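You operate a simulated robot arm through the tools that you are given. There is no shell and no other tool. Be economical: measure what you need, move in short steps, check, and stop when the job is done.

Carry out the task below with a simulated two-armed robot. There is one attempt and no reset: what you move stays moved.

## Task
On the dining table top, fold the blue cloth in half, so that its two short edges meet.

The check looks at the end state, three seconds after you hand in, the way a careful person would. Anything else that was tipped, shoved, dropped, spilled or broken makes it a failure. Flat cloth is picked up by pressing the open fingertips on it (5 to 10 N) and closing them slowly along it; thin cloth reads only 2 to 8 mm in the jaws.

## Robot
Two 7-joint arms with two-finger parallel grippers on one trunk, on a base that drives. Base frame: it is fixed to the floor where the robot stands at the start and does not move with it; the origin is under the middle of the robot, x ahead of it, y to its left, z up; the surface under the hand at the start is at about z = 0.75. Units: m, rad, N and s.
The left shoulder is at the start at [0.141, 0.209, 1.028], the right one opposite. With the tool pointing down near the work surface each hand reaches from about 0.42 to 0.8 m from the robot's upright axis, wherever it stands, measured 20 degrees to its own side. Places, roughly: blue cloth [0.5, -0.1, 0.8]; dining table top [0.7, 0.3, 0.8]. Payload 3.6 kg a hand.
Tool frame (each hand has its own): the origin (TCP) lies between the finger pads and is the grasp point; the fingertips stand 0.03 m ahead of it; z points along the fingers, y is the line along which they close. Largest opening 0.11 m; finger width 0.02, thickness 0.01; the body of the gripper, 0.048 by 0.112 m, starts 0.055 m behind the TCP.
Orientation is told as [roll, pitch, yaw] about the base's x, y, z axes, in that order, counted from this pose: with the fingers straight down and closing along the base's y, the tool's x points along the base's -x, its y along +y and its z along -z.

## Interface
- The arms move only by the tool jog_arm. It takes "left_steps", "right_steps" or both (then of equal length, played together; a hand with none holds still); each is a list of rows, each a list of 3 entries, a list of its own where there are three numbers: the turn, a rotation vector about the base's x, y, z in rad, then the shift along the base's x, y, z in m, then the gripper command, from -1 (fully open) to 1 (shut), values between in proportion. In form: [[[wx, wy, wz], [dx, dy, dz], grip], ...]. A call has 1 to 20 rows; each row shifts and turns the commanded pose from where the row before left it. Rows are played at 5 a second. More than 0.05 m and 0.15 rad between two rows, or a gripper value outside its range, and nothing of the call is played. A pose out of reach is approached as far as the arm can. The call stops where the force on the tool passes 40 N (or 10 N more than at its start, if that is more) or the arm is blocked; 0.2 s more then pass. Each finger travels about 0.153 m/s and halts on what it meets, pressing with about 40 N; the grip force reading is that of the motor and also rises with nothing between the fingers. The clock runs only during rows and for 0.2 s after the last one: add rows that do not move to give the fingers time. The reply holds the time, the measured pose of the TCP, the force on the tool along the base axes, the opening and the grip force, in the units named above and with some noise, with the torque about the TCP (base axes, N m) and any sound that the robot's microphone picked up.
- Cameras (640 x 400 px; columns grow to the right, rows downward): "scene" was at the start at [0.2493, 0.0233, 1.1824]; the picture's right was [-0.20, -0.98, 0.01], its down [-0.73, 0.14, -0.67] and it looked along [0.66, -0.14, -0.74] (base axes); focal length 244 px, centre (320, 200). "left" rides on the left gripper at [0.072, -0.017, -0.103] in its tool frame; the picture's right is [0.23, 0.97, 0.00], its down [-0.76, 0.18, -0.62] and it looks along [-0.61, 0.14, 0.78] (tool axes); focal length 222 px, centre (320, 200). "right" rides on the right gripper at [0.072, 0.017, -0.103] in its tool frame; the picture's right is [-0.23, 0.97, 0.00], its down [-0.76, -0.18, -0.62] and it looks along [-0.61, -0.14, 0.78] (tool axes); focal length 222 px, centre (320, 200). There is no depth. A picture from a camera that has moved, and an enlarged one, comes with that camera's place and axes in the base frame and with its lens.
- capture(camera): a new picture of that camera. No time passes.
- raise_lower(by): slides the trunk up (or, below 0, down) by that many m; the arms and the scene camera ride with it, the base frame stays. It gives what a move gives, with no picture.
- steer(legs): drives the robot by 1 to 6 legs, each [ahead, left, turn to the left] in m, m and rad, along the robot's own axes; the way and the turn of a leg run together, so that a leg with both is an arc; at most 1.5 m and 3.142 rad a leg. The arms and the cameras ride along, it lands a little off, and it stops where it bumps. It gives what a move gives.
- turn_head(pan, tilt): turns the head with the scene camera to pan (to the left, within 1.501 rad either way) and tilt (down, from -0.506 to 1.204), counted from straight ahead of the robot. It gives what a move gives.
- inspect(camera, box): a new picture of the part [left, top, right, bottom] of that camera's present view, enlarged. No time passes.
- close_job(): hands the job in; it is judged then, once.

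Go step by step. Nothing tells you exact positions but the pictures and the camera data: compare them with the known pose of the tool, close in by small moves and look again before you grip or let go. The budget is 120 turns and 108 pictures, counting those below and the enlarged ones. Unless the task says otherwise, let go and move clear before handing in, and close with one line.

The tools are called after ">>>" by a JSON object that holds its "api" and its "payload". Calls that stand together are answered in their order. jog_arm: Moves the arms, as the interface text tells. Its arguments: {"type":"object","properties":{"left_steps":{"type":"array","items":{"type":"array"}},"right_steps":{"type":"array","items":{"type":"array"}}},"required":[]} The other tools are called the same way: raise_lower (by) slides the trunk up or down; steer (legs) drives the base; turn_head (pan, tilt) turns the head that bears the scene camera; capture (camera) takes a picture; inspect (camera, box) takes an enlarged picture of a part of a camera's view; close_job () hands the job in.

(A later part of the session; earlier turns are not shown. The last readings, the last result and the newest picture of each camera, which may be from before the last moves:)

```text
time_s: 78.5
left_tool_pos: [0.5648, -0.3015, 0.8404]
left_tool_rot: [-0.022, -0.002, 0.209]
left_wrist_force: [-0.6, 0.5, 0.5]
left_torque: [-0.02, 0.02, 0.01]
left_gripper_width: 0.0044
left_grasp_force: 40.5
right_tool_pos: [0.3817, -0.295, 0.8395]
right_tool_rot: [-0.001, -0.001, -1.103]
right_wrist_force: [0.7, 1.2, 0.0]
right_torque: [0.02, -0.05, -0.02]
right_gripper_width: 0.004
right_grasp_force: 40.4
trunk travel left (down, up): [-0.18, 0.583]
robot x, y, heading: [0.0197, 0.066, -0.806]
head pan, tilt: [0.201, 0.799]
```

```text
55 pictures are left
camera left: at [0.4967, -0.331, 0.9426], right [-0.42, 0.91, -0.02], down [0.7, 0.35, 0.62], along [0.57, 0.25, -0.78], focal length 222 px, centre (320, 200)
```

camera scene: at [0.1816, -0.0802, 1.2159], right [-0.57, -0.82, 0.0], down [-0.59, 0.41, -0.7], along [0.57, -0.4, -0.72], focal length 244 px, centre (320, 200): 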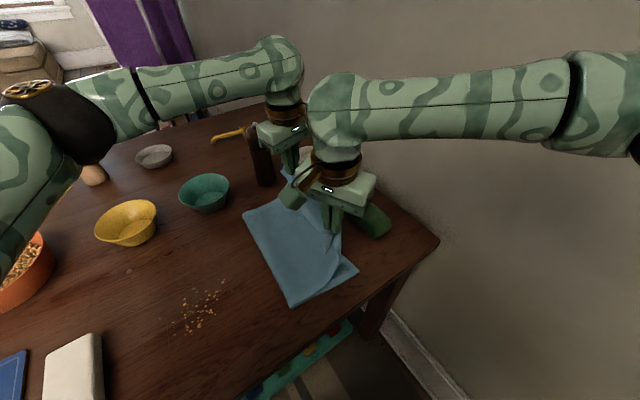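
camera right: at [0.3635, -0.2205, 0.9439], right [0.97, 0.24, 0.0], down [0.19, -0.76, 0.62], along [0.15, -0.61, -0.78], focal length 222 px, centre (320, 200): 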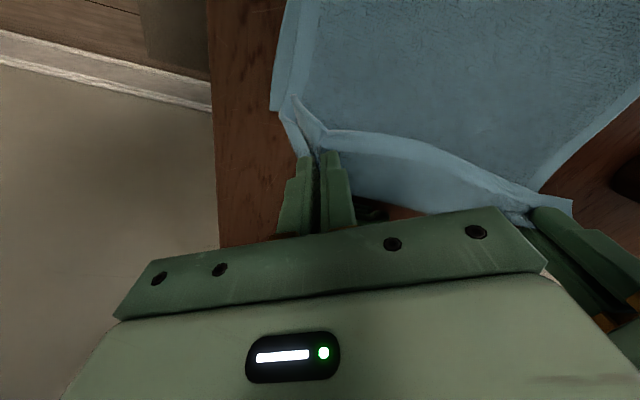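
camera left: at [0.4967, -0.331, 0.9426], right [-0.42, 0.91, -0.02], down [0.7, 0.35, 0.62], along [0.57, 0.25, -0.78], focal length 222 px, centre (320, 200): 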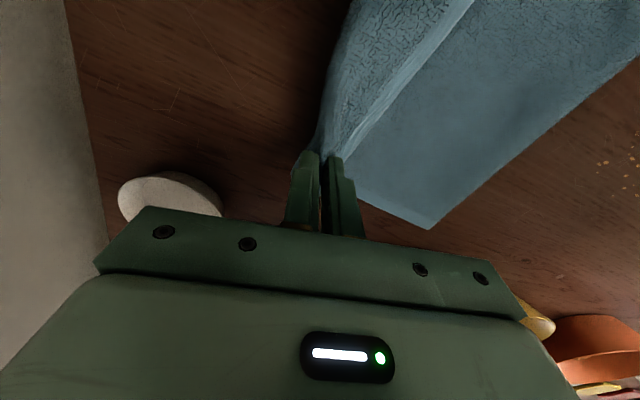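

I lower while drawing back +y so the corner flaps trail towards the lower edge.

>>> {"api": "jog_arm", "payload": {"left_steps": [[[0, 0, 0], [0, 0, -0.02], 1.0], [[0, 0, 0], [0.001, 0.01, -0.015], 1.0], [[0, 0, 0], [0.001, 0.015, -0.01], 1.0], [[0, 0, 0], [0.001, 0.018, -0.004], 1.0], [[0, 0, 0], [0, 0, 0], 1.0]], "right_steps": [[[0, 0, 0], [0, 0, -0.02], 1.0], [[0, 0, 0], [0, 0.01, -0.015], 1.0], [[0, 0, 0], [0, 0.015, -0.01], 1.0], [[0, 0, 0], [0, 0.018, -0.004], 1.0], [[0, 0, 0], [0, 0, 0], 1.0]]}}

>>> {"api": "capture", "payload": {"camera": "right"}}

>>> {"api": "capture", "payload": {"camera": "left"}}

>>> {"api": "capture", "payload": {"camera": "scene"}}

```text
time_s: 79.7
left_tool_pos: [0.5681, -0.258, 0.792]
left_tool_rot: [-0.023, -0.002, 0.207]
left_wrist_force: [-1.8, -0.8, 2.1]
left_torque: [-0.01, 0.04, -0.02]
left_gripper_width: 0.0044
left_grasp_force: 40.2
right_tool_pos: [0.3848, -0.2503, 0.7917]
right_tool_rot: [0.0, 0.0, -1.1]
right_wrist_force: [1.8, -0.1, 2.7]
right_torque: [-0.01, -0.09, -0.03]
right_gripper_width: 0.0037
right_grasp_force: 39.7
trunk travel left (down, up): [-0.18, 0.583]
robot x, y, heading: [0.0223, 0.0685, -0.811]
head pan, tilt: [0.201, 0.799]
```

```text
54 pictures are left
camera right: at [0.3661, -0.1772, 0.8962], right [0.97, 0.24, 0.0], down [0.19, -0.76, 0.62], along [0.15, -0.61, -0.78], focal length 222 px, centre (320, 200)
```

right: 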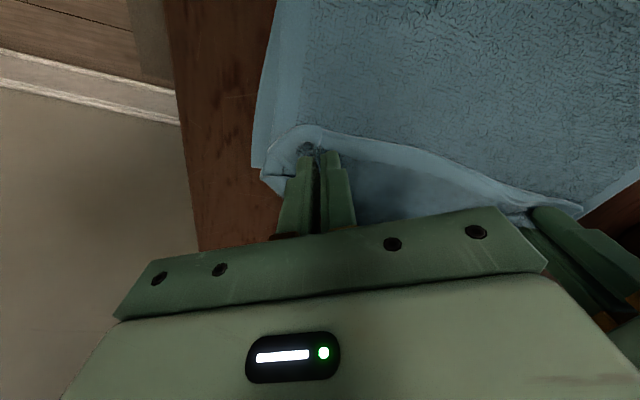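

```text
53 pictures are left
camera left: at [0.4996, -0.2877, 0.8944], right [-0.42, 0.91, -0.02], down [0.7, 0.34, 0.62], along [0.57, 0.25, -0.78], focal length 222 px, centre (320, 200)
```

left: 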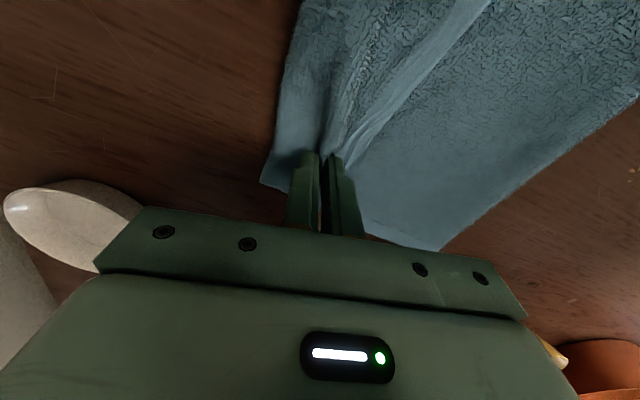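

```text
52 pictures are left
camera scene: at [0.1804, -0.078, 1.2165], right [-0.57, -0.82, 0.0], down [-0.59, 0.41, -0.7], along [0.57, -0.4, -0.72], focal length 244 px, centre (320, 200)
```

scene: 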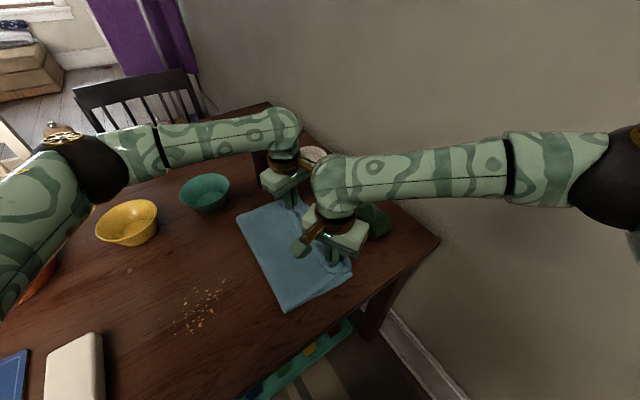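

The layers lie together. I open the jaws slowly, which spreads the bunches back out, and then lift clear.

>>> {"api": "jog_arm", "payload": {"left_steps": [[[0, 0, 0], [0, 0, 0], 0.85], [[0, 0, 0], [0, 0, 0], 0.7], [[0, 0, 0], [0, 0, 0], 0.55], [[0, 0, 0], [0, 0, 0], 0.4], [[0, 0, 0], [0, 0, 0], 0.25], [[0, 0, 0], [0, 0, 0], 0.1], [[0, 0, 0], [0, 0, 0.01], 0.1], [[0, 0, 0], [0, 0, 0.03], 0.1], [[0, 0, 0], [0, 0, 0.04], 0.1], [[0, 0, 0], [0, 0, 0.04], 0.1]], "right_steps": [[[0, 0, 0], [0, 0, 0], 0.85], [[0, 0, 0], [0, 0, 0], 0.7], [[0, 0, 0], [0, 0, 0], 0.55], [[0, 0, 0], [0, 0, 0], 0.4], [[0, 0, 0], [0, 0, 0], 0.25], [[0, 0, 0], [0, 0, 0], 0.1], [[0, 0, 0], [0, 0, 0.01], 0.1], [[0, 0, 0], [0, 0, 0.03], 0.1], [[0, 0, 0], [0, 0, 0.04], 0.1], [[0, 0, 0], [0, 0, 0.04], 0.1]]}}

>>> {"api": "capture", "payload": {"camera": "right"}}

>>> {"api": "capture", "payload": {"camera": "left"}}

>>> {"api": "capture", "payload": {"camera": "scene"}}

```text
time_s: 81.9
left_tool_pos: [0.5686, -0.2593, 0.9126]
left_tool_rot: [-0.023, -0.004, 0.209]
left_wrist_force: [0.1, -0.5, -0.4]
left_torque: [0.02, -0.03, 0.0]
left_gripper_width: 0.0495
left_grasp_force: 0.1
right_tool_pos: [0.3832, -0.2458, 0.9104]
right_tool_rot: [-0.002, 0.0, -1.101]
right_wrist_force: [-0.2, 0.1, 0.1]
right_torque: [-0.03, -0.05, 0.0]
right_gripper_width: 0.0496
right_grasp_force: 0.0
trunk travel left (down, up): [-0.18, 0.583]
robot x, y, heading: [0.0206, 0.0697, -0.808]
head pan, tilt: [0.201, 0.799]
```

```text
51 pictures are left
camera right: at [0.3643, -0.1729, 1.0148], right [0.97, 0.24, 0.0], down [0.19, -0.76, 0.62], along [0.15, -0.61, -0.78], focal length 222 px, centre (320, 200)
```

right: 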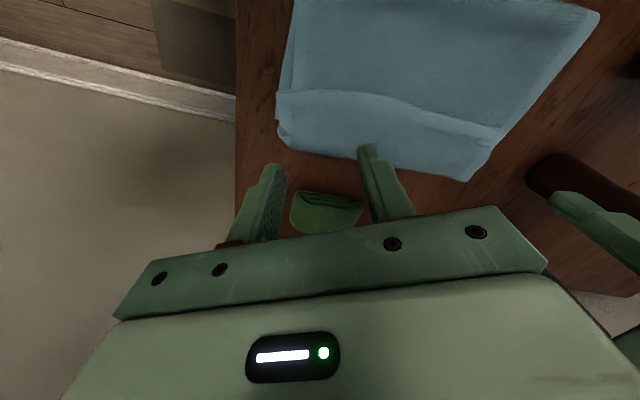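

```text
50 pictures are left
camera left: at [0.5, -0.289, 1.0158], right [-0.42, 0.91, -0.02], down [0.7, 0.34, 0.62], along [0.57, 0.25, -0.78], focal length 222 px, centre (320, 200)
```

left: 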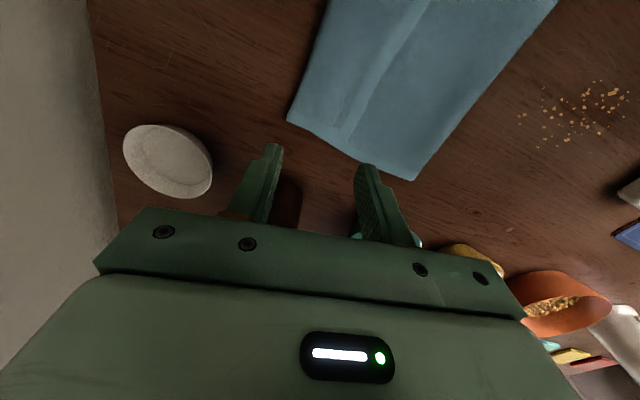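

```text
49 pictures are left
camera scene: at [0.1797, -0.0776, 1.2167], right [-0.57, -0.82, 0.0], down [-0.59, 0.41, -0.7], along [0.57, -0.4, -0.72], focal length 244 px, centre (320, 200)
```

scene: 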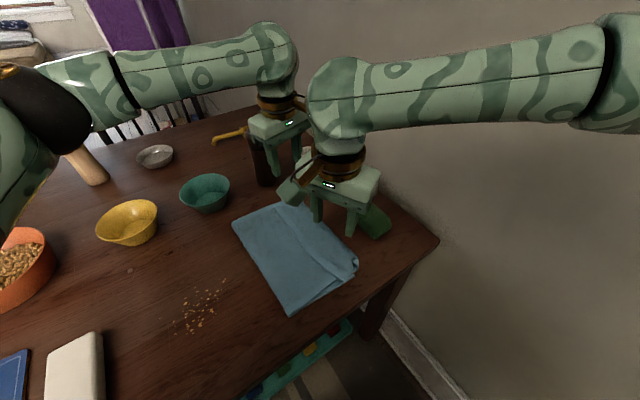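

The cloth is folded, with a line along the right side to check. I move both hands away and look closely.

>>> {"api": "jog_arm", "payload": {"left_steps": [[[0, 0, 0], [-0.015, 0.035, 0.01], 0.1], [[0, 0, 0], [-0.015, 0.035, 0.01], 0.1], [[0, 0, 0], [-0.015, 0.035, 0.01], 0.1], [[0, 0, 0], [-0.005, 0.04, 0.01], 0.1], [[0, 0, 0], [-0.005, 0.04, 0.01], 0.1], [[0, 0, 0], [-0.005, 0.04, 0.01], 0.1]], "right_steps": [[[0, 0, 0], [-0.03, -0.005, 0.01], 0.1], [[0, 0, 0], [-0.03, -0.005, 0.01], 0.1], [[0, 0, 0], [-0.03, -0.005, 0.01], 0.1], [[0, 0, 0], [-0.03, -0.005, 0.0], 0.1], [[0, 0, 0], [-0.03, -0.005, 0], 0.1], [[0, 0, 0], [-0.02, 0, 0], 0.1]]}}

>>> {"api": "turn_head", "payload": {"pan": 0.1, "tilt": 0.9}}

>>> {"api": "capture", "payload": {"camera": "scene"}}

>>> {"api": "inspect", "payload": {"camera": "scene", "box": [200, 120, 420, 260]}}

```text
time_s: 83.3
left_tool_pos: [0.5106, -0.0313, 0.9691]
left_tool_rot: [-0.023, -0.004, 0.21]
left_wrist_force: [-0.6, 0.8, 0.5]
left_torque: [-0.03, 0.01, 0.01]
left_gripper_width: 0.0495
left_grasp_force: 0.0
right_tool_pos: [0.2129, -0.2732, 0.9416]
right_tool_rot: [0.0, 0.0, -1.101]
right_wrist_force: [-0.1, -0.2, 0.1]
right_torque: [-0.01, -0.01, -0.01]
right_gripper_width: 0.0494
right_grasp_force: 0.0
trunk travel left (down, up): [-0.18, 0.583]
robot x, y, heading: [0.0201, 0.0676, -0.807]
head pan, tilt: [0.201, 0.799]
```

```text
time_s: 84.0
left_tool_pos: [0.5104, -0.0328, 0.9669]
left_tool_rot: [-0.024, -0.002, 0.208]
left_wrist_force: [-0.6, 0.1, -1.0]
left_torque: [0.0, 0.0, -0.01]
left_gripper_width: 0.0495
left_grasp_force: 0.0
right_tool_pos: [0.2129, -0.2734, 0.9406]
right_tool_rot: [-0.002, 0.0, -1.1]
right_wrist_force: [0.4, 0.1, -0.7]
right_torque: [0.01, 0.02, 0.02]
right_gripper_width: 0.0492
right_grasp_force: 0.1
trunk travel left (down, up): [-0.18, 0.583]
robot x, y, heading: [0.0215, 0.0678, -0.806]
head pan, tilt: [0.099, 0.901]
```

```text
48 pictures are left
camera scene: at [0.1716, -0.0812, 1.2085], right [-0.65, -0.76, 0.0], down [-0.6, 0.51, -0.62], along [0.47, -0.4, -0.78], focal length 244 px, centre (320, 200)
```

scene: 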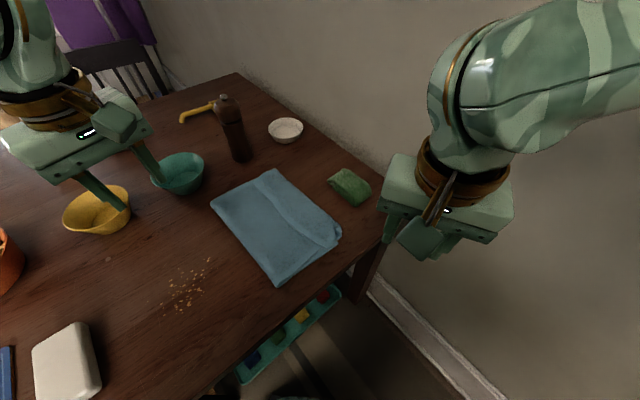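

```text
2.86 times, centred on (310, 190) of scene
camera zoom: at [0.1716, -0.0812, 1.2085], right [-0.65, -0.76, 0.0], down [-0.6, 0.51, -0.62], along [0.47, -0.4, -0.78], focal length 697 px, centre (349, 229)
```

zoom: 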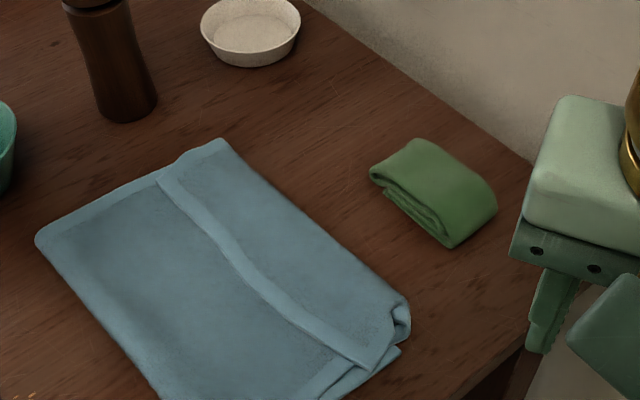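

>>> {"api": "inspect", "payload": {"camera": "scene", "box": [290, 200, 360, 245]}}

>>> {"api": "inspect", "payload": {"camera": "scene", "box": [240, 160, 310, 205]}}

```text
8.89 times, centred on (325, 222) of scene
camera zoom: at [0.1716, -0.0812, 1.2085], right [-0.65, -0.76, 0.0], down [-0.6, 0.51, -0.62], along [0.47, -0.4, -0.78], focal length 2169 px, centre (276, 0)
```

zoom: 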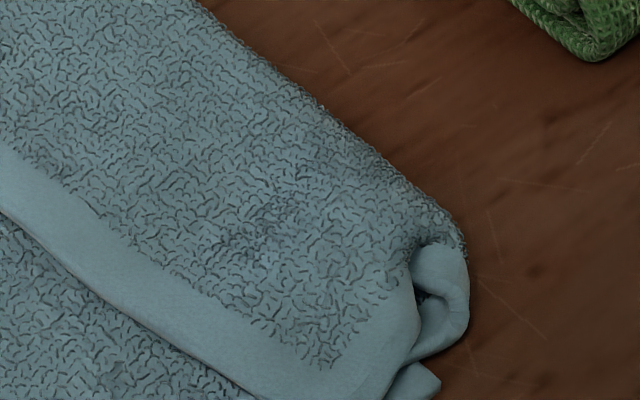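

```text
8.89 times, centred on (275, 182) of scene
camera zoom: at [0.1716, -0.0812, 1.2085], right [-0.65, -0.76, 0.0], down [-0.6, 0.51, -0.62], along [0.47, -0.4, -0.78], focal length 2169 px, centre (720, 356)
```

zoom: 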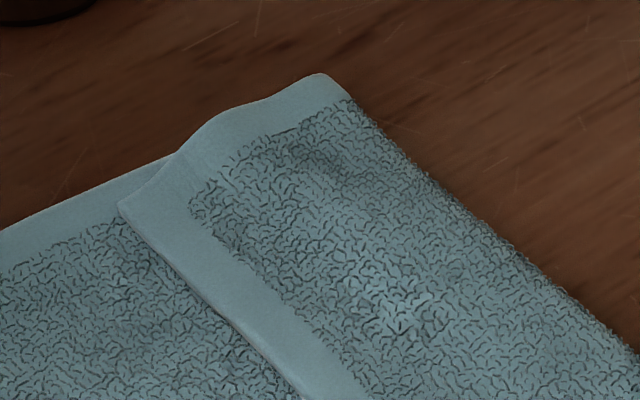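

The close-up shows the top layer's edge has flipped back on itself as a lip, about 6 cm wide, with its hemmed edge at y≈−0.22 to −0.235. I will regrip the lip close to its two corners with smaller jaw openings, reopen the fold slightly and lay it again. First I move the hands over for a closer look.

>>> {"api": "jog_arm", "payload": {"left_steps": [[[0, 0, 0.05], [0.01, -0.035, -0.01], 0.45], [[0, 0, 0.05], [0.01, -0.035, -0.01], 0.45], [[0, 0, 0.05], [0.01, -0.035, -0.015], 0.45], [[0, 0, 0.05], [0.01, -0.035, -0.015], 0.45], [[0, 0, 0.05], [0.01, -0.035, -0.02], 0.45], [[0, 0, 0.05], [0.01, -0.033, -0.02], 0.45], [[0, 0, 0], [0, 0, 0], 0.45]], "right_steps": [[[0, 0, 0.05], [0.027, 0.007, -0.005], 0.45], [[0, 0, 0.05], [0.027, 0.007, -0.005], 0.45], [[0, 0, 0.05], [0.027, 0.007, -0.01], 0.45], [[0, 0, 0.05], [0.027, 0.007, -0.01], 0.45], [[0, 0, 0.05], [0.027, 0.005, -0.015], 0.45], [[0, 0, 0.05], [0.027, 0.005, -0.015], 0.45], [[0, 0, 0], [0, 0, 0], 0.45]]}}

>>> {"api": "capture", "payload": {"camera": "left"}}

>>> {"api": "capture", "payload": {"camera": "right"}}

```text
time_s: 85.6
left_tool_pos: [0.5709, -0.2395, 0.8755]
left_tool_rot: [-0.024, -0.003, 0.509]
left_wrist_force: [-0.2, -0.3, -0.4]
left_torque: [0.0, -0.02, -0.03]
left_gripper_width: 0.0305
left_grasp_force: 0.0
right_tool_pos: [0.3751, -0.2333, 0.8787]
right_tool_rot: [0.0, 0.0, -0.802]
right_wrist_force: [0.1, 0.2, 0.0]
right_torque: [-0.05, -0.02, -0.02]
right_gripper_width: 0.0304
right_grasp_force: 0.1
trunk travel left (down, up): [-0.18, 0.583]
robot x, y, heading: [0.0158, 0.0688, -0.807]
head pan, tilt: [0.099, 0.901]
```

```text
44 pictures are left
camera left: at [0.514, -0.289, 0.9801], right [-0.67, 0.74, -0.02], down [0.57, 0.54, 0.62], along [0.47, 0.4, -0.78], focal length 222 px, centre (320, 200)
```

left: 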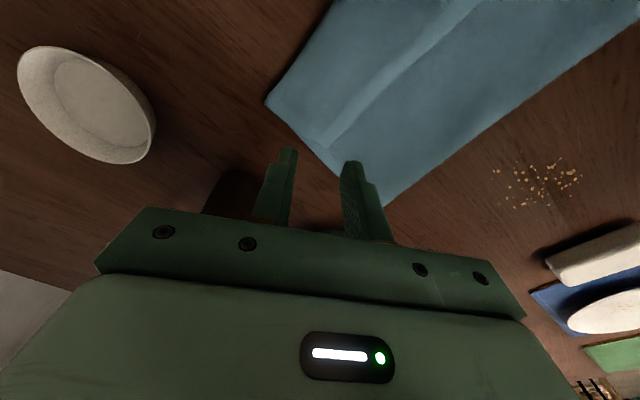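

```text
43 pictures are left
camera right: at [0.3355, -0.1678, 0.9831], right [0.86, 0.52, 0.0], down [0.4, -0.67, 0.62], along [0.32, -0.53, -0.78], focal length 222 px, centre (320, 200)
```

right: 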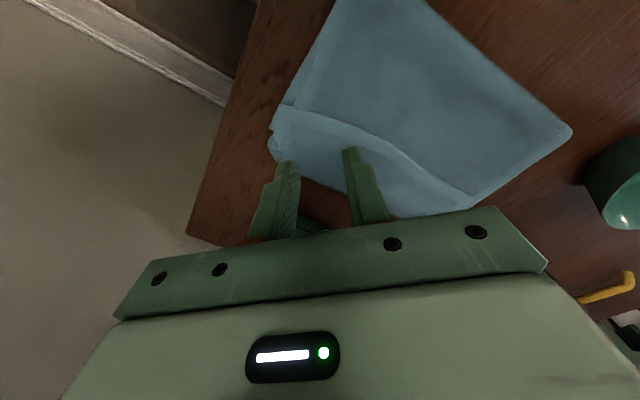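

The lip corners are at about (0.589, −0.217) and (0.333, −0.240). I align on them and come down in small steps.

>>> {"api": "jog_arm", "payload": {"left_steps": [[[0, 0, 0], [-0.003, -0.005, -0.03], 0.45], [[0, 0, 0], [0, 0, -0.03], 0.45], [[0, 0, 0], [0, 0, -0.014], 0.45], [[0, 0, 0], [0, 0, 0], 0.45]], "right_steps": [[[0, 0, 0], [-0.013, -0.025, -0.03], 0.45], [[0, 0, 0], [0, 0, -0.03], 0.45], [[0, 0, 0], [0, 0, -0.017], 0.45], [[0, 0, 0], [0, 0, 0], 0.45]]}}

>>> {"api": "inspect", "payload": {"camera": "left", "box": [180, 60, 480, 250]}}

>>> {"api": "inspect", "payload": {"camera": "right", "box": [180, 60, 480, 250]}}

```text
time_s: 86.6
left_tool_pos: [0.568, -0.244, 0.8054]
left_tool_rot: [-0.022, -0.004, 0.509]
left_wrist_force: [0.6, 0.1, 0.6]
left_torque: [-0.03, -0.02, -0.03]
left_gripper_width: 0.0301
left_grasp_force: 0.0
right_tool_pos: [0.362, -0.262, 0.8017]
right_tool_rot: [0.0, 0.002, -0.803]
right_wrist_force: [0.3, -0.6, 0.2]
right_torque: [0.01, -0.01, 0.01]
right_gripper_width: 0.0304
right_grasp_force: 0.1
trunk travel left (down, up): [-0.18, 0.583]
robot x, y, heading: [0.0195, 0.0661, -0.804]
head pan, tilt: [0.099, 0.901]
```

```text
2.11 times, centred on (330, 155) of left
camera zoom: at [0.5116, -0.2923, 0.9089], right [-0.67, 0.74, -0.02], down [0.57, 0.54, 0.62], along [0.47, 0.4, -0.78], focal length 468 px, centre (299, 295)
```

zoom: 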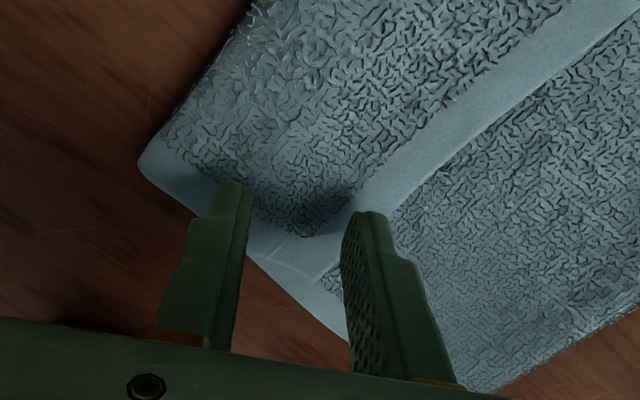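

```text
2.11 times, centred on (330, 155) of right
camera zoom: at [0.3219, -0.1962, 0.9054], right [0.86, 0.51, 0.0], down [0.4, -0.67, 0.62], along [0.32, -0.53, -0.78], focal length 468 px, centre (299, 295)
```

zoom: 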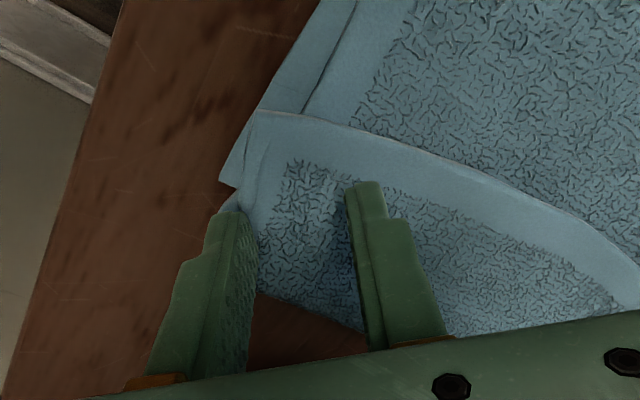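

>>> {"api": "jog_arm", "payload": {"left_steps": [[[0, 0, 0], [0, 0.001, -0.006], 0.45], [[0, 0, 0], [0, 0, -0.004], 0.45], [[0, 0, 0], [0, 0, -0.002], 0.45], [[0, 0, 0], [0, 0, -0.0015], 0.45], [[0, 0, 0], [0, 0, 0], 0.45]], "right_steps": [[[0, 0, 0], [0.003, 0.004, -0.004], 0.45], [[0, 0, 0], [0, 0, -0.003], 0.45], [[0, 0, 0], [0, 0, -0.002], 0.45], [[0, 0, 0], [0, 0, -0.0015], 0.45], [[0, 0, 0], [0, 0, 0], 0.45]]}}

```text
time_s: 87.8
left_tool_pos: [0.5675, -0.2438, 0.7932]
left_tool_rot: [-0.021, -0.003, 0.507]
left_wrist_force: [0.5, 0.8, 1.8]
left_torque: [0.06, 0.01, 0.0]
left_gripper_width: 0.0302
left_grasp_force: 0.1
right_tool_pos: [0.364, -0.2579, 0.7921]
right_tool_rot: [0.0, -0.001, -0.801]
right_wrist_force: [-0.2, 0.1, 1.3]
right_torque: [-0.03, 0.02, 0.01]
right_gripper_width: 0.0302
right_grasp_force: 0.0
trunk travel left (down, up): [-0.18, 0.583]
robot x, y, heading: [0.0197, 0.0674, -0.808]
head pan, tilt: [0.099, 0.901]
```

Light contact on both. I press a little more.

>>> {"api": "jog_arm", "payload": {"left_steps": [[[0, 0, 0], [0, 0, -0.0015], 0.45], [[0, 0, 0], [0, 0, 0], 0.45]], "right_steps": [[[0, 0, 0], [0, 0, -0.0015], 0.45], [[0, 0, 0], [0, 0, 0], 0.45]]}}

```text
time_s: 88.4
left_tool_pos: [0.5653, -0.2428, 0.7913]
left_tool_rot: [-0.023, -0.003, 0.508]
left_wrist_force: [0.8, -0.3, 3.1]
left_torque: [0.01, -0.02, 0.0]
left_gripper_width: 0.0303
left_grasp_force: 0.1
right_tool_pos: [0.3647, -0.258, 0.7912]
right_tool_rot: [0.0, 0.0, -0.803]
right_wrist_force: [-1.0, -1.5, 3.4]
right_torque: [-0.05, -0.02, 0.03]
right_gripper_width: 0.0302
right_grasp_force: 0.0
trunk travel left (down, up): [-0.18, 0.583]
robot x, y, heading: [0.0241, 0.069, -0.803]
head pan, tilt: [0.099, 0.901]
```

About 3 N each, which is light enough to favour the top layer. I press 0.7 mm more and close slowly.

>>> {"api": "jog_arm", "payload": {"left_steps": [[[0, 0, 0], [0, 0, -0.0007], 0.45], [[0, 0, 0], [0, 0, 0], 0.5], [[0, 0, 0], [0, 0, 0], 0.55], [[0, 0, 0], [0, 0, 0], 0.6], [[0, 0, 0], [0, 0, 0], 0.65], [[0, 0, 0], [0, 0, 0], 0.7], [[0, 0, 0], [0, 0, 0], 0.75], [[0, 0, 0], [0, 0, 0], 0.8], [[0, 0, 0], [0, 0, 0], 0.85], [[0, 0, 0], [0, 0, 0], 0.9], [[0, 0, 0], [0, 0, 0], 0.95], [[0, 0, 0], [0, 0, 0], 1.0], [[0, 0, 0], [0, 0, 0], 1.0]], "right_steps": [[[0, 0, 0], [0, 0, -0.0007], 0.45], [[0, 0, 0], [0, 0, 0], 0.5], [[0, 0, 0], [0, 0, 0], 0.55], [[0, 0, 0], [0, 0, 0], 0.6], [[0, 0, 0], [0, 0, 0], 0.65], [[0, 0, 0], [0, 0, 0], 0.7], [[0, 0, 0], [0, 0, 0], 0.75], [[0, 0, 0], [0, 0, 0], 0.8], [[0, 0, 0], [0, 0, 0], 0.85], [[0, 0, 0], [0, 0, 0], 0.9], [[0, 0, 0], [0, 0, 0], 0.95], [[0, 0, 0], [0, 0, 0], 1.0], [[0, 0, 0], [0, 0, 0], 1.0]]}}

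>>> {"api": "inspect", "payload": {"camera": "left", "box": [180, 60, 480, 250]}}

>>> {"api": "inspect", "payload": {"camera": "right", "box": [180, 60, 480, 250]}}

```text
time_s: 91.2
left_tool_pos: [0.5648, -0.2438, 0.7905]
left_tool_rot: [-0.022, -0.003, 0.509]
left_wrist_force: [-3.8, -0.3, 2.5]
left_torque: [0.02, 0.11, -0.04]
left_gripper_width: 0.0039
left_grasp_force: 39.7
right_tool_pos: [0.3659, -0.2566, 0.7898]
right_tool_rot: [0.001, -0.001, -0.8]
right_wrist_force: [3.4, 0.4, 4.0]
right_torque: [0.04, -0.13, -0.04]
right_gripper_width: 0.0041
right_grasp_force: 40.4
trunk travel left (down, up): [-0.18, 0.583]
robot x, y, heading: [0.0189, 0.0679, -0.807]
head pan, tilt: [0.099, 0.901]
```

```text
2.11 times, centred on (330, 155) of left
camera zoom: at [0.5092, -0.2926, 0.8939], right [-0.67, 0.74, -0.02], down [0.57, 0.54, 0.62], along [0.47, 0.4, -0.78], focal length 468 px, centre (299, 295)
```

zoom: 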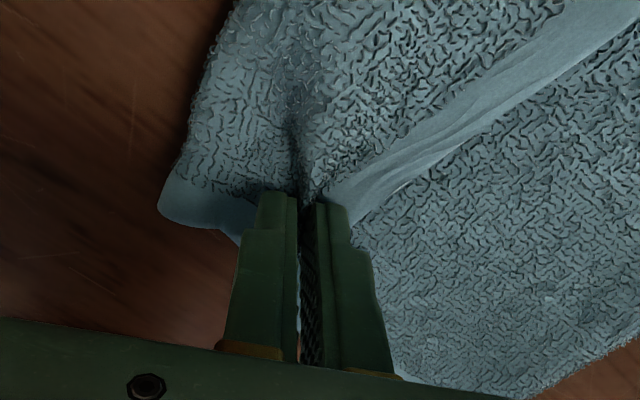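

```text
2.11 times, centred on (330, 155) of right
camera zoom: at [0.3258, -0.1925, 0.8944], right [0.86, 0.51, 0.0], down [0.4, -0.67, 0.62], along [0.32, -0.54, -0.78], focal length 468 px, centre (299, 295)
```

zoom: 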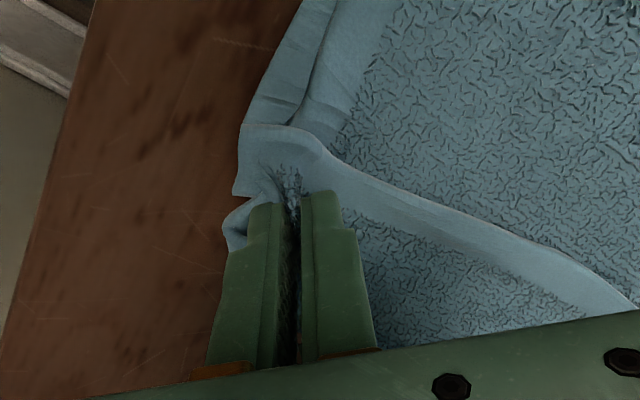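

Both hold the lip near its corners with only a small flap. I lift up and back (+y) to reopen the fold.

>>> {"api": "jog_arm", "payload": {"left_steps": [[[0, 0, 0], [0, 0.005, 0.02], 1.0], [[0, 0, 0], [0, 0.012, 0.02], 1.0], [[0, 0, 0], [0, 0.016, 0.02], 1.0], [[0, 0, 0], [0, 0.018, 0.02], 1.0], [[0, 0, 0], [0, 0.018, 0.02], 1.0], [[0, 0, 0], [0, 0.018, 0.02], 1.0], [[0, 0, 0], [0, 0.018, 0.02], 1.0], [[0, 0, 0], [0, 0, 0], 1.0]], "right_steps": [[[0, 0, 0], [0, 0.005, 0.02], 1.0], [[0, 0, 0], [0, 0.012, 0.02], 1.0], [[0, 0, 0], [0, 0.016, 0.02], 1.0], [[0, 0, 0], [0, 0.018, 0.02], 1.0], [[0, 0, 0], [0, 0.018, 0.02], 1.0], [[0, 0, 0], [0, 0.018, 0.02], 1.0], [[0, 0, 0], [0, 0.018, 0.02], 1.0], [[0, 0, 0], [0, 0, 0], 1.0]]}}

>>> {"api": "capture", "payload": {"camera": "scene"}}

>>> {"api": "capture", "payload": {"camera": "left"}}

>>> {"api": "capture", "payload": {"camera": "right"}}

```text
time_s: 93.0
left_tool_pos: [0.564, -0.1384, 0.9334]
left_tool_rot: [-0.02, 0.0, 0.508]
left_wrist_force: [0.3, -0.3, 0.0]
left_torque: [0.02, 0.01, -0.02]
left_gripper_width: 0.0039
left_grasp_force: 39.9
right_tool_pos: [0.3654, -0.1508, 0.93]
right_tool_rot: [-0.001, 0.0, -0.801]
right_wrist_force: [-1.0, -0.1, 0.4]
right_torque: [0.0, -0.03, 0.0]
right_gripper_width: 0.0041
right_grasp_force: 40.0
trunk travel left (down, up): [-0.18, 0.583]
robot x, y, heading: [0.0211, 0.0685, -0.804]
head pan, tilt: [0.099, 0.901]
```

```text
38 pictures are left
camera scene: at [0.172, -0.0818, 1.2083], right [-0.65, -0.76, 0.0], down [-0.6, 0.51, -0.62], along [0.47, -0.4, -0.78], focal length 244 px, centre (320, 200)
```

scene: 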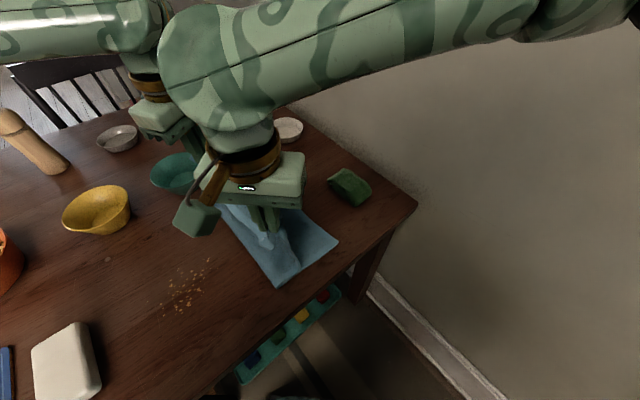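

```text
37 pictures are left
camera left: at [0.5065, -0.1873, 1.0371], right [-0.67, 0.74, -0.02], down [0.57, 0.54, 0.62], along [0.47, 0.41, -0.78], focal length 222 px, centre (320, 200)
```

left: 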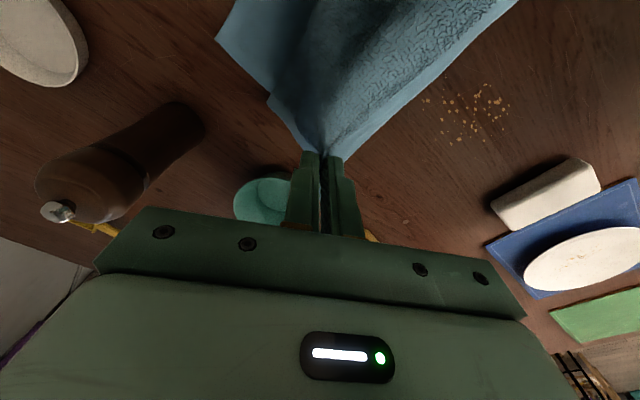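

```text
36 pictures are left
camera right: at [0.3268, -0.085, 1.0345], right [0.86, 0.51, 0.0], down [0.4, -0.67, 0.62], along [0.32, -0.53, -0.78], focal length 222 px, centre (320, 200)
```

right: 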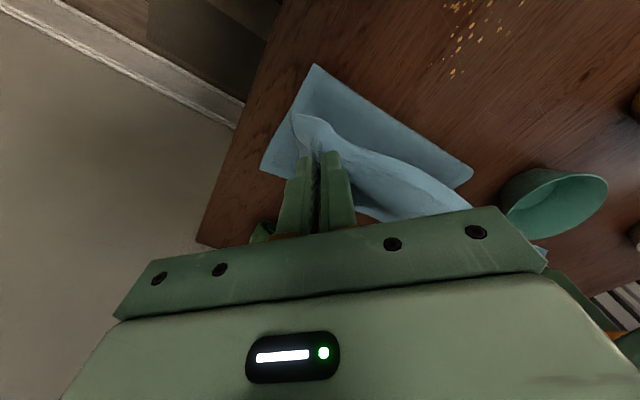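

The bottom layer lies from y≈−0.265 to −0.12, so the fold has wandered too far right. I carry the edge back left by driving +y, then repeat the fold low over the table so the crease forms at the true middle.

>>> {"api": "steer", "payload": {"legs": [[-0.144, 0.139, 0]]}}

>>> {"api": "capture", "payload": {"camera": "scene"}}

```text
time_s: 94.6
left_tool_pos: [0.561, 0.0663, 0.9344]
left_tool_rot: [-0.023, -0.003, 0.511]
left_wrist_force: [-0.9, 0.5, 0.4]
left_torque: [-0.04, 0.0, 0.0]
left_gripper_width: 0.004
left_grasp_force: 39.8
right_tool_pos: [0.3644, 0.0556, 0.9309]
right_tool_rot: [-0.002, 0.001, -0.799]
right_wrist_force: [1.3, 0.8, 0.3]
right_torque: [0.01, -0.03, 0.0]
right_gripper_width: 0.0044
right_grasp_force: 40.2
trunk travel left (down, up): [-0.18, 0.583]
robot x, y, heading: [0.0173, 0.2708, -0.805]
head pan, tilt: [0.099, 0.901]
```

```text
35 pictures are left
camera scene: at [0.1702, 0.1226, 1.2087], right [-0.65, -0.76, 0.0], down [-0.6, 0.51, -0.62], along [0.47, -0.4, -0.78], focal length 244 px, centre (320, 200)
```

scene: 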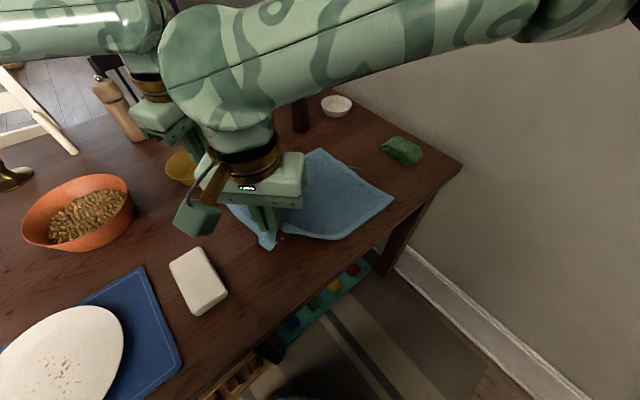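

>>> {"api": "jog_arm", "payload": {"left_steps": [[[0, 0, 0], [0, 0.008, -0.025], 1.0], [[0, 0, 0], [0, 0.008, -0.025], 1.0], [[0, 0, 0], [0, 0.008, -0.025], 1.0], [[0, 0, 0], [0, 0.006, -0.015], 1.0], [[0, 0, 0], [0, 0, 0], 1.0]], "right_steps": [[[0, 0, 0], [0, 0.008, -0.025], 1.0], [[0, 0, 0], [0, 0.008, -0.025], 1.0], [[0, 0, 0], [0, 0.008, -0.025], 1.0], [[0, 0, 0], [0, 0.006, -0.015], 1.0], [[0, 0, 0], [0, 0, 0], 1.0]]}}

>>> {"api": "capture", "payload": {"camera": "scene"}}

>>> {"api": "capture", "payload": {"camera": "right"}}

>>> {"api": "capture", "payload": {"camera": "left"}}

```text
time_s: 95.8
left_tool_pos: [0.5638, 0.0963, 0.8438]
left_tool_rot: [-0.023, -0.003, 0.51]
left_wrist_force: [-1.7, 0.2, 0.3]
left_torque: [-0.06, 0.03, -0.03]
left_gripper_width: 0.004
left_grasp_force: 40.1
right_tool_pos: [0.3662, 0.083, 0.8373]
right_tool_rot: [-0.001, 0.0, -0.799]
right_wrist_force: [0.6, 0.2, -0.3]
right_torque: [0.03, -0.01, 0.01]
right_gripper_width: 0.004
right_grasp_force: 40.6
trunk travel left (down, up): [-0.18, 0.583]
robot x, y, heading: [0.014, 0.2676, -0.805]
head pan, tilt: [0.099, 0.901]
```

```text
34 pictures are left
camera scene: at [0.1701, 0.1216, 1.2086], right [-0.65, -0.76, 0.0], down [-0.6, 0.51, -0.62], along [0.47, -0.4, -0.78], focal length 244 px, centre (320, 200)
```

scene: 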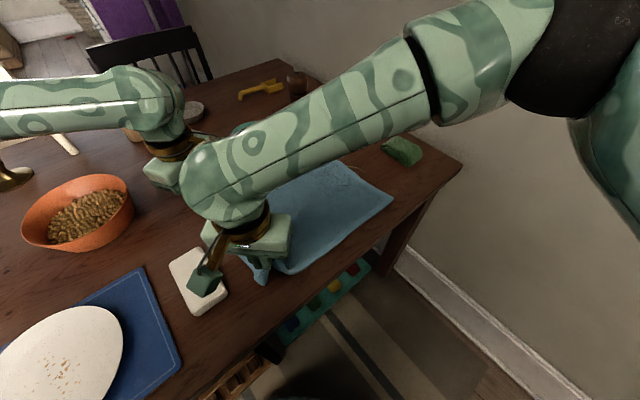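

```text
33 pictures are left
camera right: at [0.3261, 0.1478, 0.9423], right [0.86, 0.52, 0.0], down [0.4, -0.67, 0.62], along [0.32, -0.53, -0.78], focal length 222 px, centre (320, 200)
```

right: 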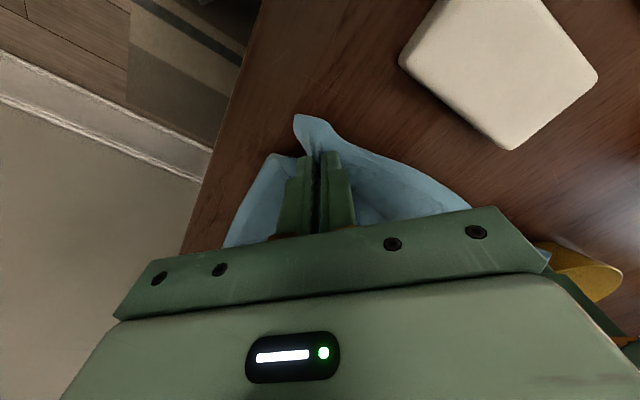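

```text
32 pictures are left
camera left: at [0.5074, 0.0468, 0.9482], right [-0.67, 0.74, -0.02], down [0.57, 0.54, 0.62], along [0.47, 0.41, -0.78], focal length 222 px, centre (320, 200)
```

left: 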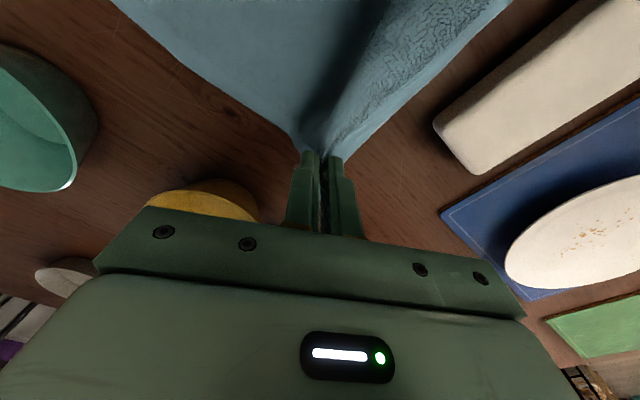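

The cloth is nearly flat again. I lay the edge down here and will regrip right at the edge, so that no lip is left over the second time.

>>> {"api": "steer", "payload": {"legs": [[-0.03, 0.029, 0]]}}

>>> {"api": "jog_arm", "payload": {"left_steps": [[[0, 0, 0], [0, 0.0, -0.025], 1.0], [[0, 0, 0], [0, 0.0, -0.022], 1.0], [[0, 0, 0], [0, 0, 0], 0.85], [[0, 0, 0], [0, 0, 0], 0.7], [[0, 0, 0], [0, 0, 0], 0.5], [[0, 0, 0], [0, 0, 0], 0.3], [[0, 0, 0], [0, 0, 0.02], 0.3], [[0, 0, 0], [0, 0, 0.04], 0.3], [[0, 0, 0], [0, 0, 0.04], 0.3]], "right_steps": [[[0, 0, 0], [0, 0.0, -0.022], 1.0], [[0, 0, 0], [0, 0.0, -0.02], 1.0], [[0, 0, 0], [0, 0, 0], 0.85], [[0, 0, 0], [0, 0, 0], 0.7], [[0, 0, 0], [0, 0, 0], 0.5], [[0, 0, 0], [0, 0, 0], 0.3], [[0, 0, 0], [0, 0, 0.02], 0.3], [[0, 0, 0], [0, 0, 0.04], 0.3], [[0, 0, 0], [0, 0, 0.04], 0.3]]}}

>>> {"api": "capture", "payload": {"camera": "left"}}

>>> {"api": "capture", "payload": {"camera": "right"}}

>>> {"api": "capture", "payload": {"camera": "scene"}}

```text
time_s: 96.7
left_tool_pos: [0.5633, 0.1397, 0.846]
left_tool_rot: [-0.025, -0.001, 0.513]
left_wrist_force: [-1.7, -0.1, 0.8]
left_torque: [-0.04, 0.06, -0.05]
left_gripper_width: 0.0038
left_grasp_force: 40.0
right_tool_pos: [0.3661, 0.1271, 0.839]
right_tool_rot: [-0.001, 0.0, -0.798]
right_wrist_force: [1.1, 0.8, -0.2]
right_torque: [-0.01, -0.03, 0.01]
right_gripper_width: 0.0042
right_grasp_force: 39.5
trunk travel left (down, up): [-0.18, 0.583]
robot x, y, heading: [0.0167, 0.3115, -0.801]
head pan, tilt: [0.099, 0.901]
```

```text
time_s: 98.7
left_tool_pos: [0.5633, 0.1366, 0.9016]
left_tool_rot: [-0.022, -0.004, 0.513]
left_wrist_force: [0.2, 0.2, 0.1]
left_torque: [-0.02, 0.0, 0.0]
left_gripper_width: 0.0385
left_grasp_force: 0.0
right_tool_pos: [0.363, 0.1309, 0.8954]
right_tool_rot: [-0.001, 0.0, -0.8]
right_wrist_force: [-0.6, -0.6, -0.6]
right_torque: [0.05, 0.0, -0.01]
right_gripper_width: 0.0384
right_grasp_force: 0.0
trunk travel left (down, up): [-0.18, 0.583]
robot x, y, heading: [0.0173, 0.3129, -0.802]
head pan, tilt: [0.099, 0.901]
```

```text
31 pictures are left
camera left: at [0.5069, 0.0874, 1.0041], right [-0.67, 0.74, -0.02], down [0.57, 0.54, 0.62], along [0.47, 0.41, -0.78], focal length 222 px, centre (320, 200)
```

left: 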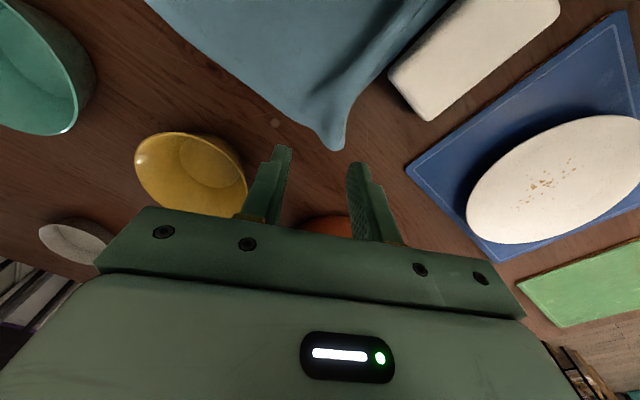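

```text
30 pictures are left
camera right: at [0.3237, 0.1941, 1.0001], right [0.86, 0.52, 0.0], down [0.4, -0.67, 0.62], along [0.32, -0.53, -0.78], focal length 222 px, centre (320, 200)
```

right: 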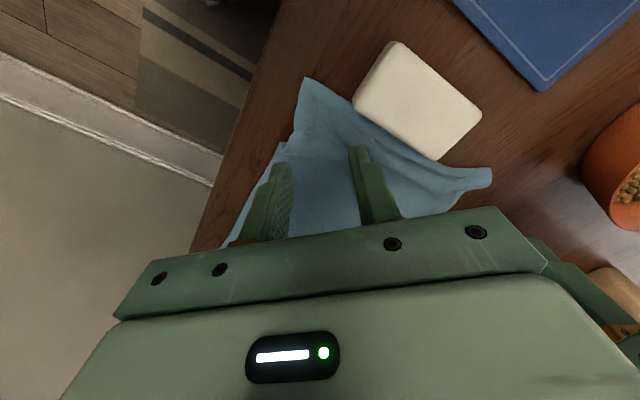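

```text
29 pictures are left
camera scene: at [0.1691, 0.1641, 1.2087], right [-0.65, -0.76, 0.0], down [-0.6, 0.51, -0.62], along [0.47, -0.4, -0.78], focal length 244 px, centre (320, 200)
```

scene: 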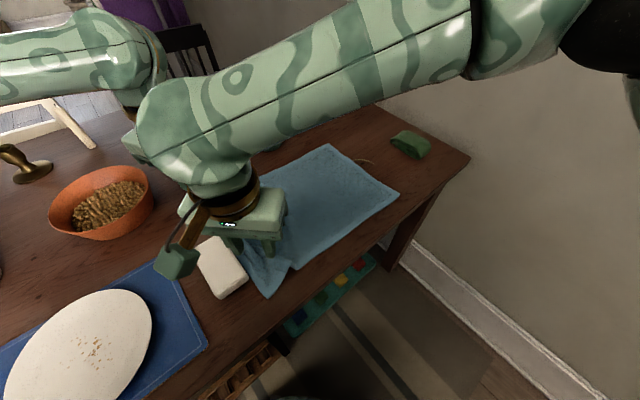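

The cloth is flat again and clear of the white block. I back the base slightly for the right arm's sake and then place the jaws at the very corners: far tip (0.587, 0.175), near tip (0.333, 0.151).

>>> {"api": "steer", "payload": {"legs": [[-0.042, 0, 0]]}}

>>> {"api": "jog_arm", "payload": {"left_steps": [[[0, 0, 0], [0.022, -0.002, 0], 0.4], [[0, 0, 0], [0.022, -0.002, -0.02], 0.4], [[0, 0, 0], [0, 0, -0.03], 0.4], [[0, 0, 0], [0, 0, -0.03], 0.4], [[0, 0, 0], [0, 0, -0.015], 0.4], [[0, 0, 0], [0, 0, 0], 0.4]], "right_steps": [[[0, 0, 0], [0.005, -0.013, 0], 0.45], [[0, 0, 0], [0.004, -0.012, -0.02], 0.45], [[0, 0, 0], [0, 0, -0.03], 0.45], [[0, 0, 0], [0, 0, -0.03], 0.45], [[0, 0, 0], [0, 0, -0.01], 0.45], [[0, 0, 0], [0, 0, 0], 0.45]]}}

>>> {"api": "inspect", "payload": {"camera": "left", "box": [180, 60, 480, 250]}}

>>> {"api": "inspect", "payload": {"camera": "right", "box": [180, 60, 480, 250]}}

```text
time_s: 99.6
left_tool_pos: [0.533, 0.167, 0.9005]
left_tool_rot: [-0.025, -0.003, 0.512]
left_wrist_force: [0.3, -0.2, -0.1]
left_torque: [-0.01, 0.01, 0.01]
left_gripper_width: 0.0383
left_grasp_force: 0.1
right_tool_pos: [0.3339, 0.1604, 0.8953]
right_tool_rot: [0.0, -0.002, -0.801]
right_wrist_force: [-0.2, -0.1, -0.1]
right_torque: [-0.02, -0.03, -0.04]
right_gripper_width: 0.0384
right_grasp_force: 0.2
trunk travel left (down, up): [-0.18, 0.583]
robot x, y, heading: [-0.0113, 0.3436, -0.8]
head pan, tilt: [0.099, 0.901]
```

```text
time_s: 101.0
left_tool_pos: [0.5787, 0.163, 0.8044]
left_tool_rot: [-0.022, -0.004, 0.512]
left_wrist_force: [-0.5, 0.4, 0.4]
left_torque: [-0.01, -0.01, 0.0]
left_gripper_width: 0.0327
left_grasp_force: 0.0
right_tool_pos: [0.3435, 0.1343, 0.8068]
right_tool_rot: [0.0, 0.0, -0.801]
right_wrist_force: [-0.1, -0.4, -0.3]
right_torque: [0.01, 0.0, 0.0]
right_gripper_width: 0.0303
right_grasp_force: 0.0
trunk travel left (down, up): [-0.18, 0.583]
robot x, y, heading: [-0.0113, 0.3446, -0.804]
head pan, tilt: [0.099, 0.901]
```

```text
2.11 times, centred on (330, 155) of left
camera zoom: at [0.5219, 0.1135, 0.9079], right [-0.67, 0.74, -0.02], down [0.57, 0.54, 0.62], along [0.47, 0.41, -0.78], focal length 468 px, centre (299, 295)
```

zoom: 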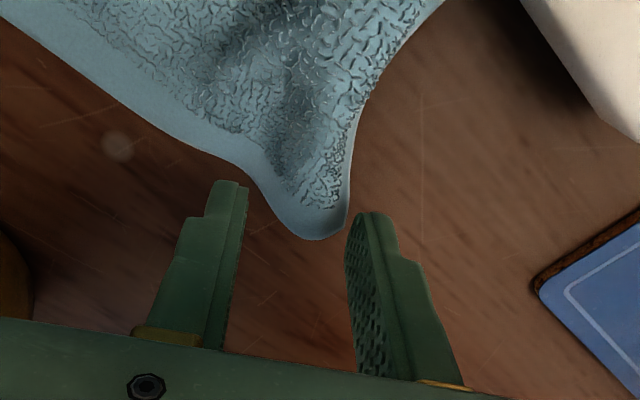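

```text
2.11 times, centred on (330, 155) of right
camera zoom: at [0.3043, 0.1992, 0.9106], right [0.86, 0.52, 0.0], down [0.4, -0.67, 0.62], along [0.32, -0.53, -0.78], focal length 468 px, centre (299, 295)
```

zoom: 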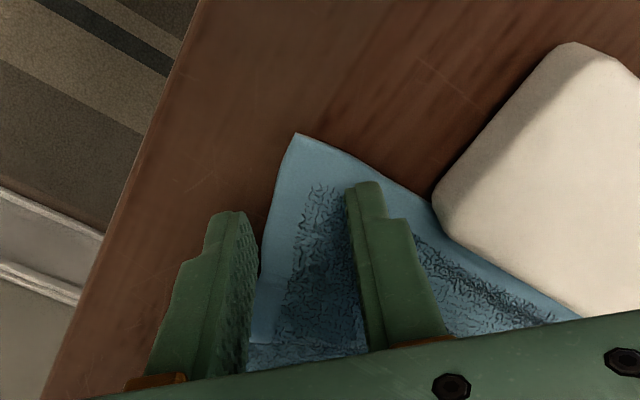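

>>> {"api": "jog_arm", "payload": {"left_steps": [[[0, 0, 0], [0.006, 0.006, -0.006], 0.4], [[0, 0, 0], [0, 0, -0.006], 0.4], [[0, 0, 0], [0, 0, -0.004], 0.4], [[0, 0, 0], [0, 0, -0.002], 0.4], [[0, 0, 0], [0, 0, -0.0012], 0.4], [[0, 0, 0], [0, 0, 0], 0.4]], "right_steps": [[[0, 0, 0], [0.009, -0.004, -0.008], 0.45], [[0, 0, 0], [0, 0, -0.006], 0.45], [[0, 0, 0], [0, 0, -0.005], 0.45], [[0, 0, 0], [0, 0, -0.002], 0.45], [[0, 0, 0], [0, 0, -0.0012], 0.45], [[0, 0, 0], [0, 0, 0], 0.45]]}}

>>> {"api": "inspect", "payload": {"camera": "left", "box": [180, 60, 480, 250]}}

>>> {"api": "inspect", "payload": {"camera": "right", "box": [180, 60, 480, 250]}}

```text
time_s: 102.4
left_tool_pos: [0.5843, 0.1681, 0.7865]
left_tool_rot: [-0.023, -0.002, 0.513]
left_wrist_force: [-0.1, 0.4, -1.0]
left_torque: [0.01, 0.02, 0.01]
left_gripper_width: 0.033
left_grasp_force: 0.0
right_tool_pos: [0.3525, 0.1299, 0.7834]
right_tool_rot: [0.0, 0.001, -0.8]
right_wrist_force: [0.6, -1.5, 5.0]
right_torque: [-0.02, -0.07, -0.04]
right_gripper_width: 0.0302
right_grasp_force: 0.0
trunk travel left (down, up): [-0.18, 0.583]
robot x, y, heading: [-0.0123, 0.3419, -0.806]
head pan, tilt: [0.099, 0.901]
```

```text
2.11 times, centred on (330, 155) of left
camera zoom: at [0.5277, 0.1194, 0.8894], right [-0.67, 0.74, -0.02], down [0.57, 0.54, 0.62], along [0.47, 0.41, -0.78], focal length 468 px, centre (299, 295)
```

zoom: 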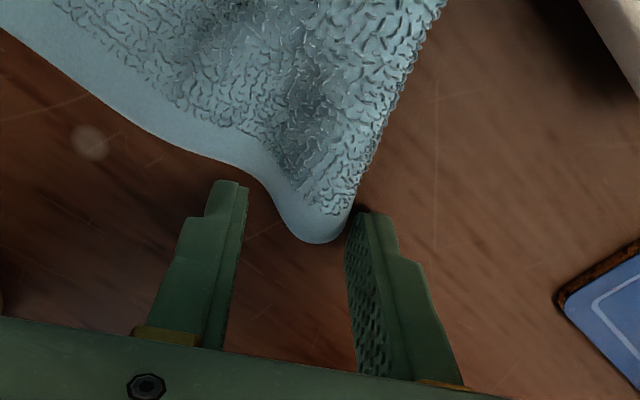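

```text
2.11 times, centred on (330, 155) of right
camera zoom: at [0.3127, 0.1949, 0.8875], right [0.86, 0.52, 0.0], down [0.4, -0.67, 0.62], along [0.32, -0.53, -0.78], focal length 468 px, centre (299, 295)
```

zoom: 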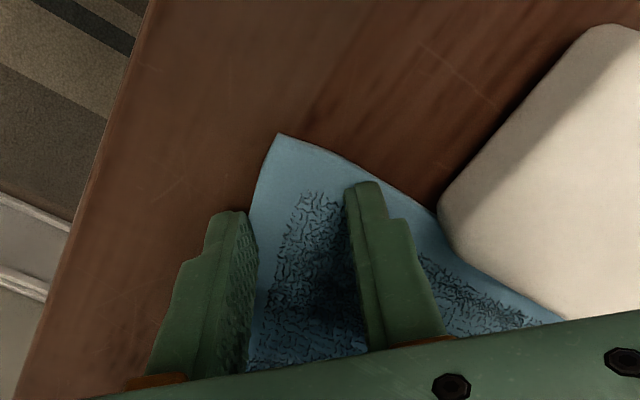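

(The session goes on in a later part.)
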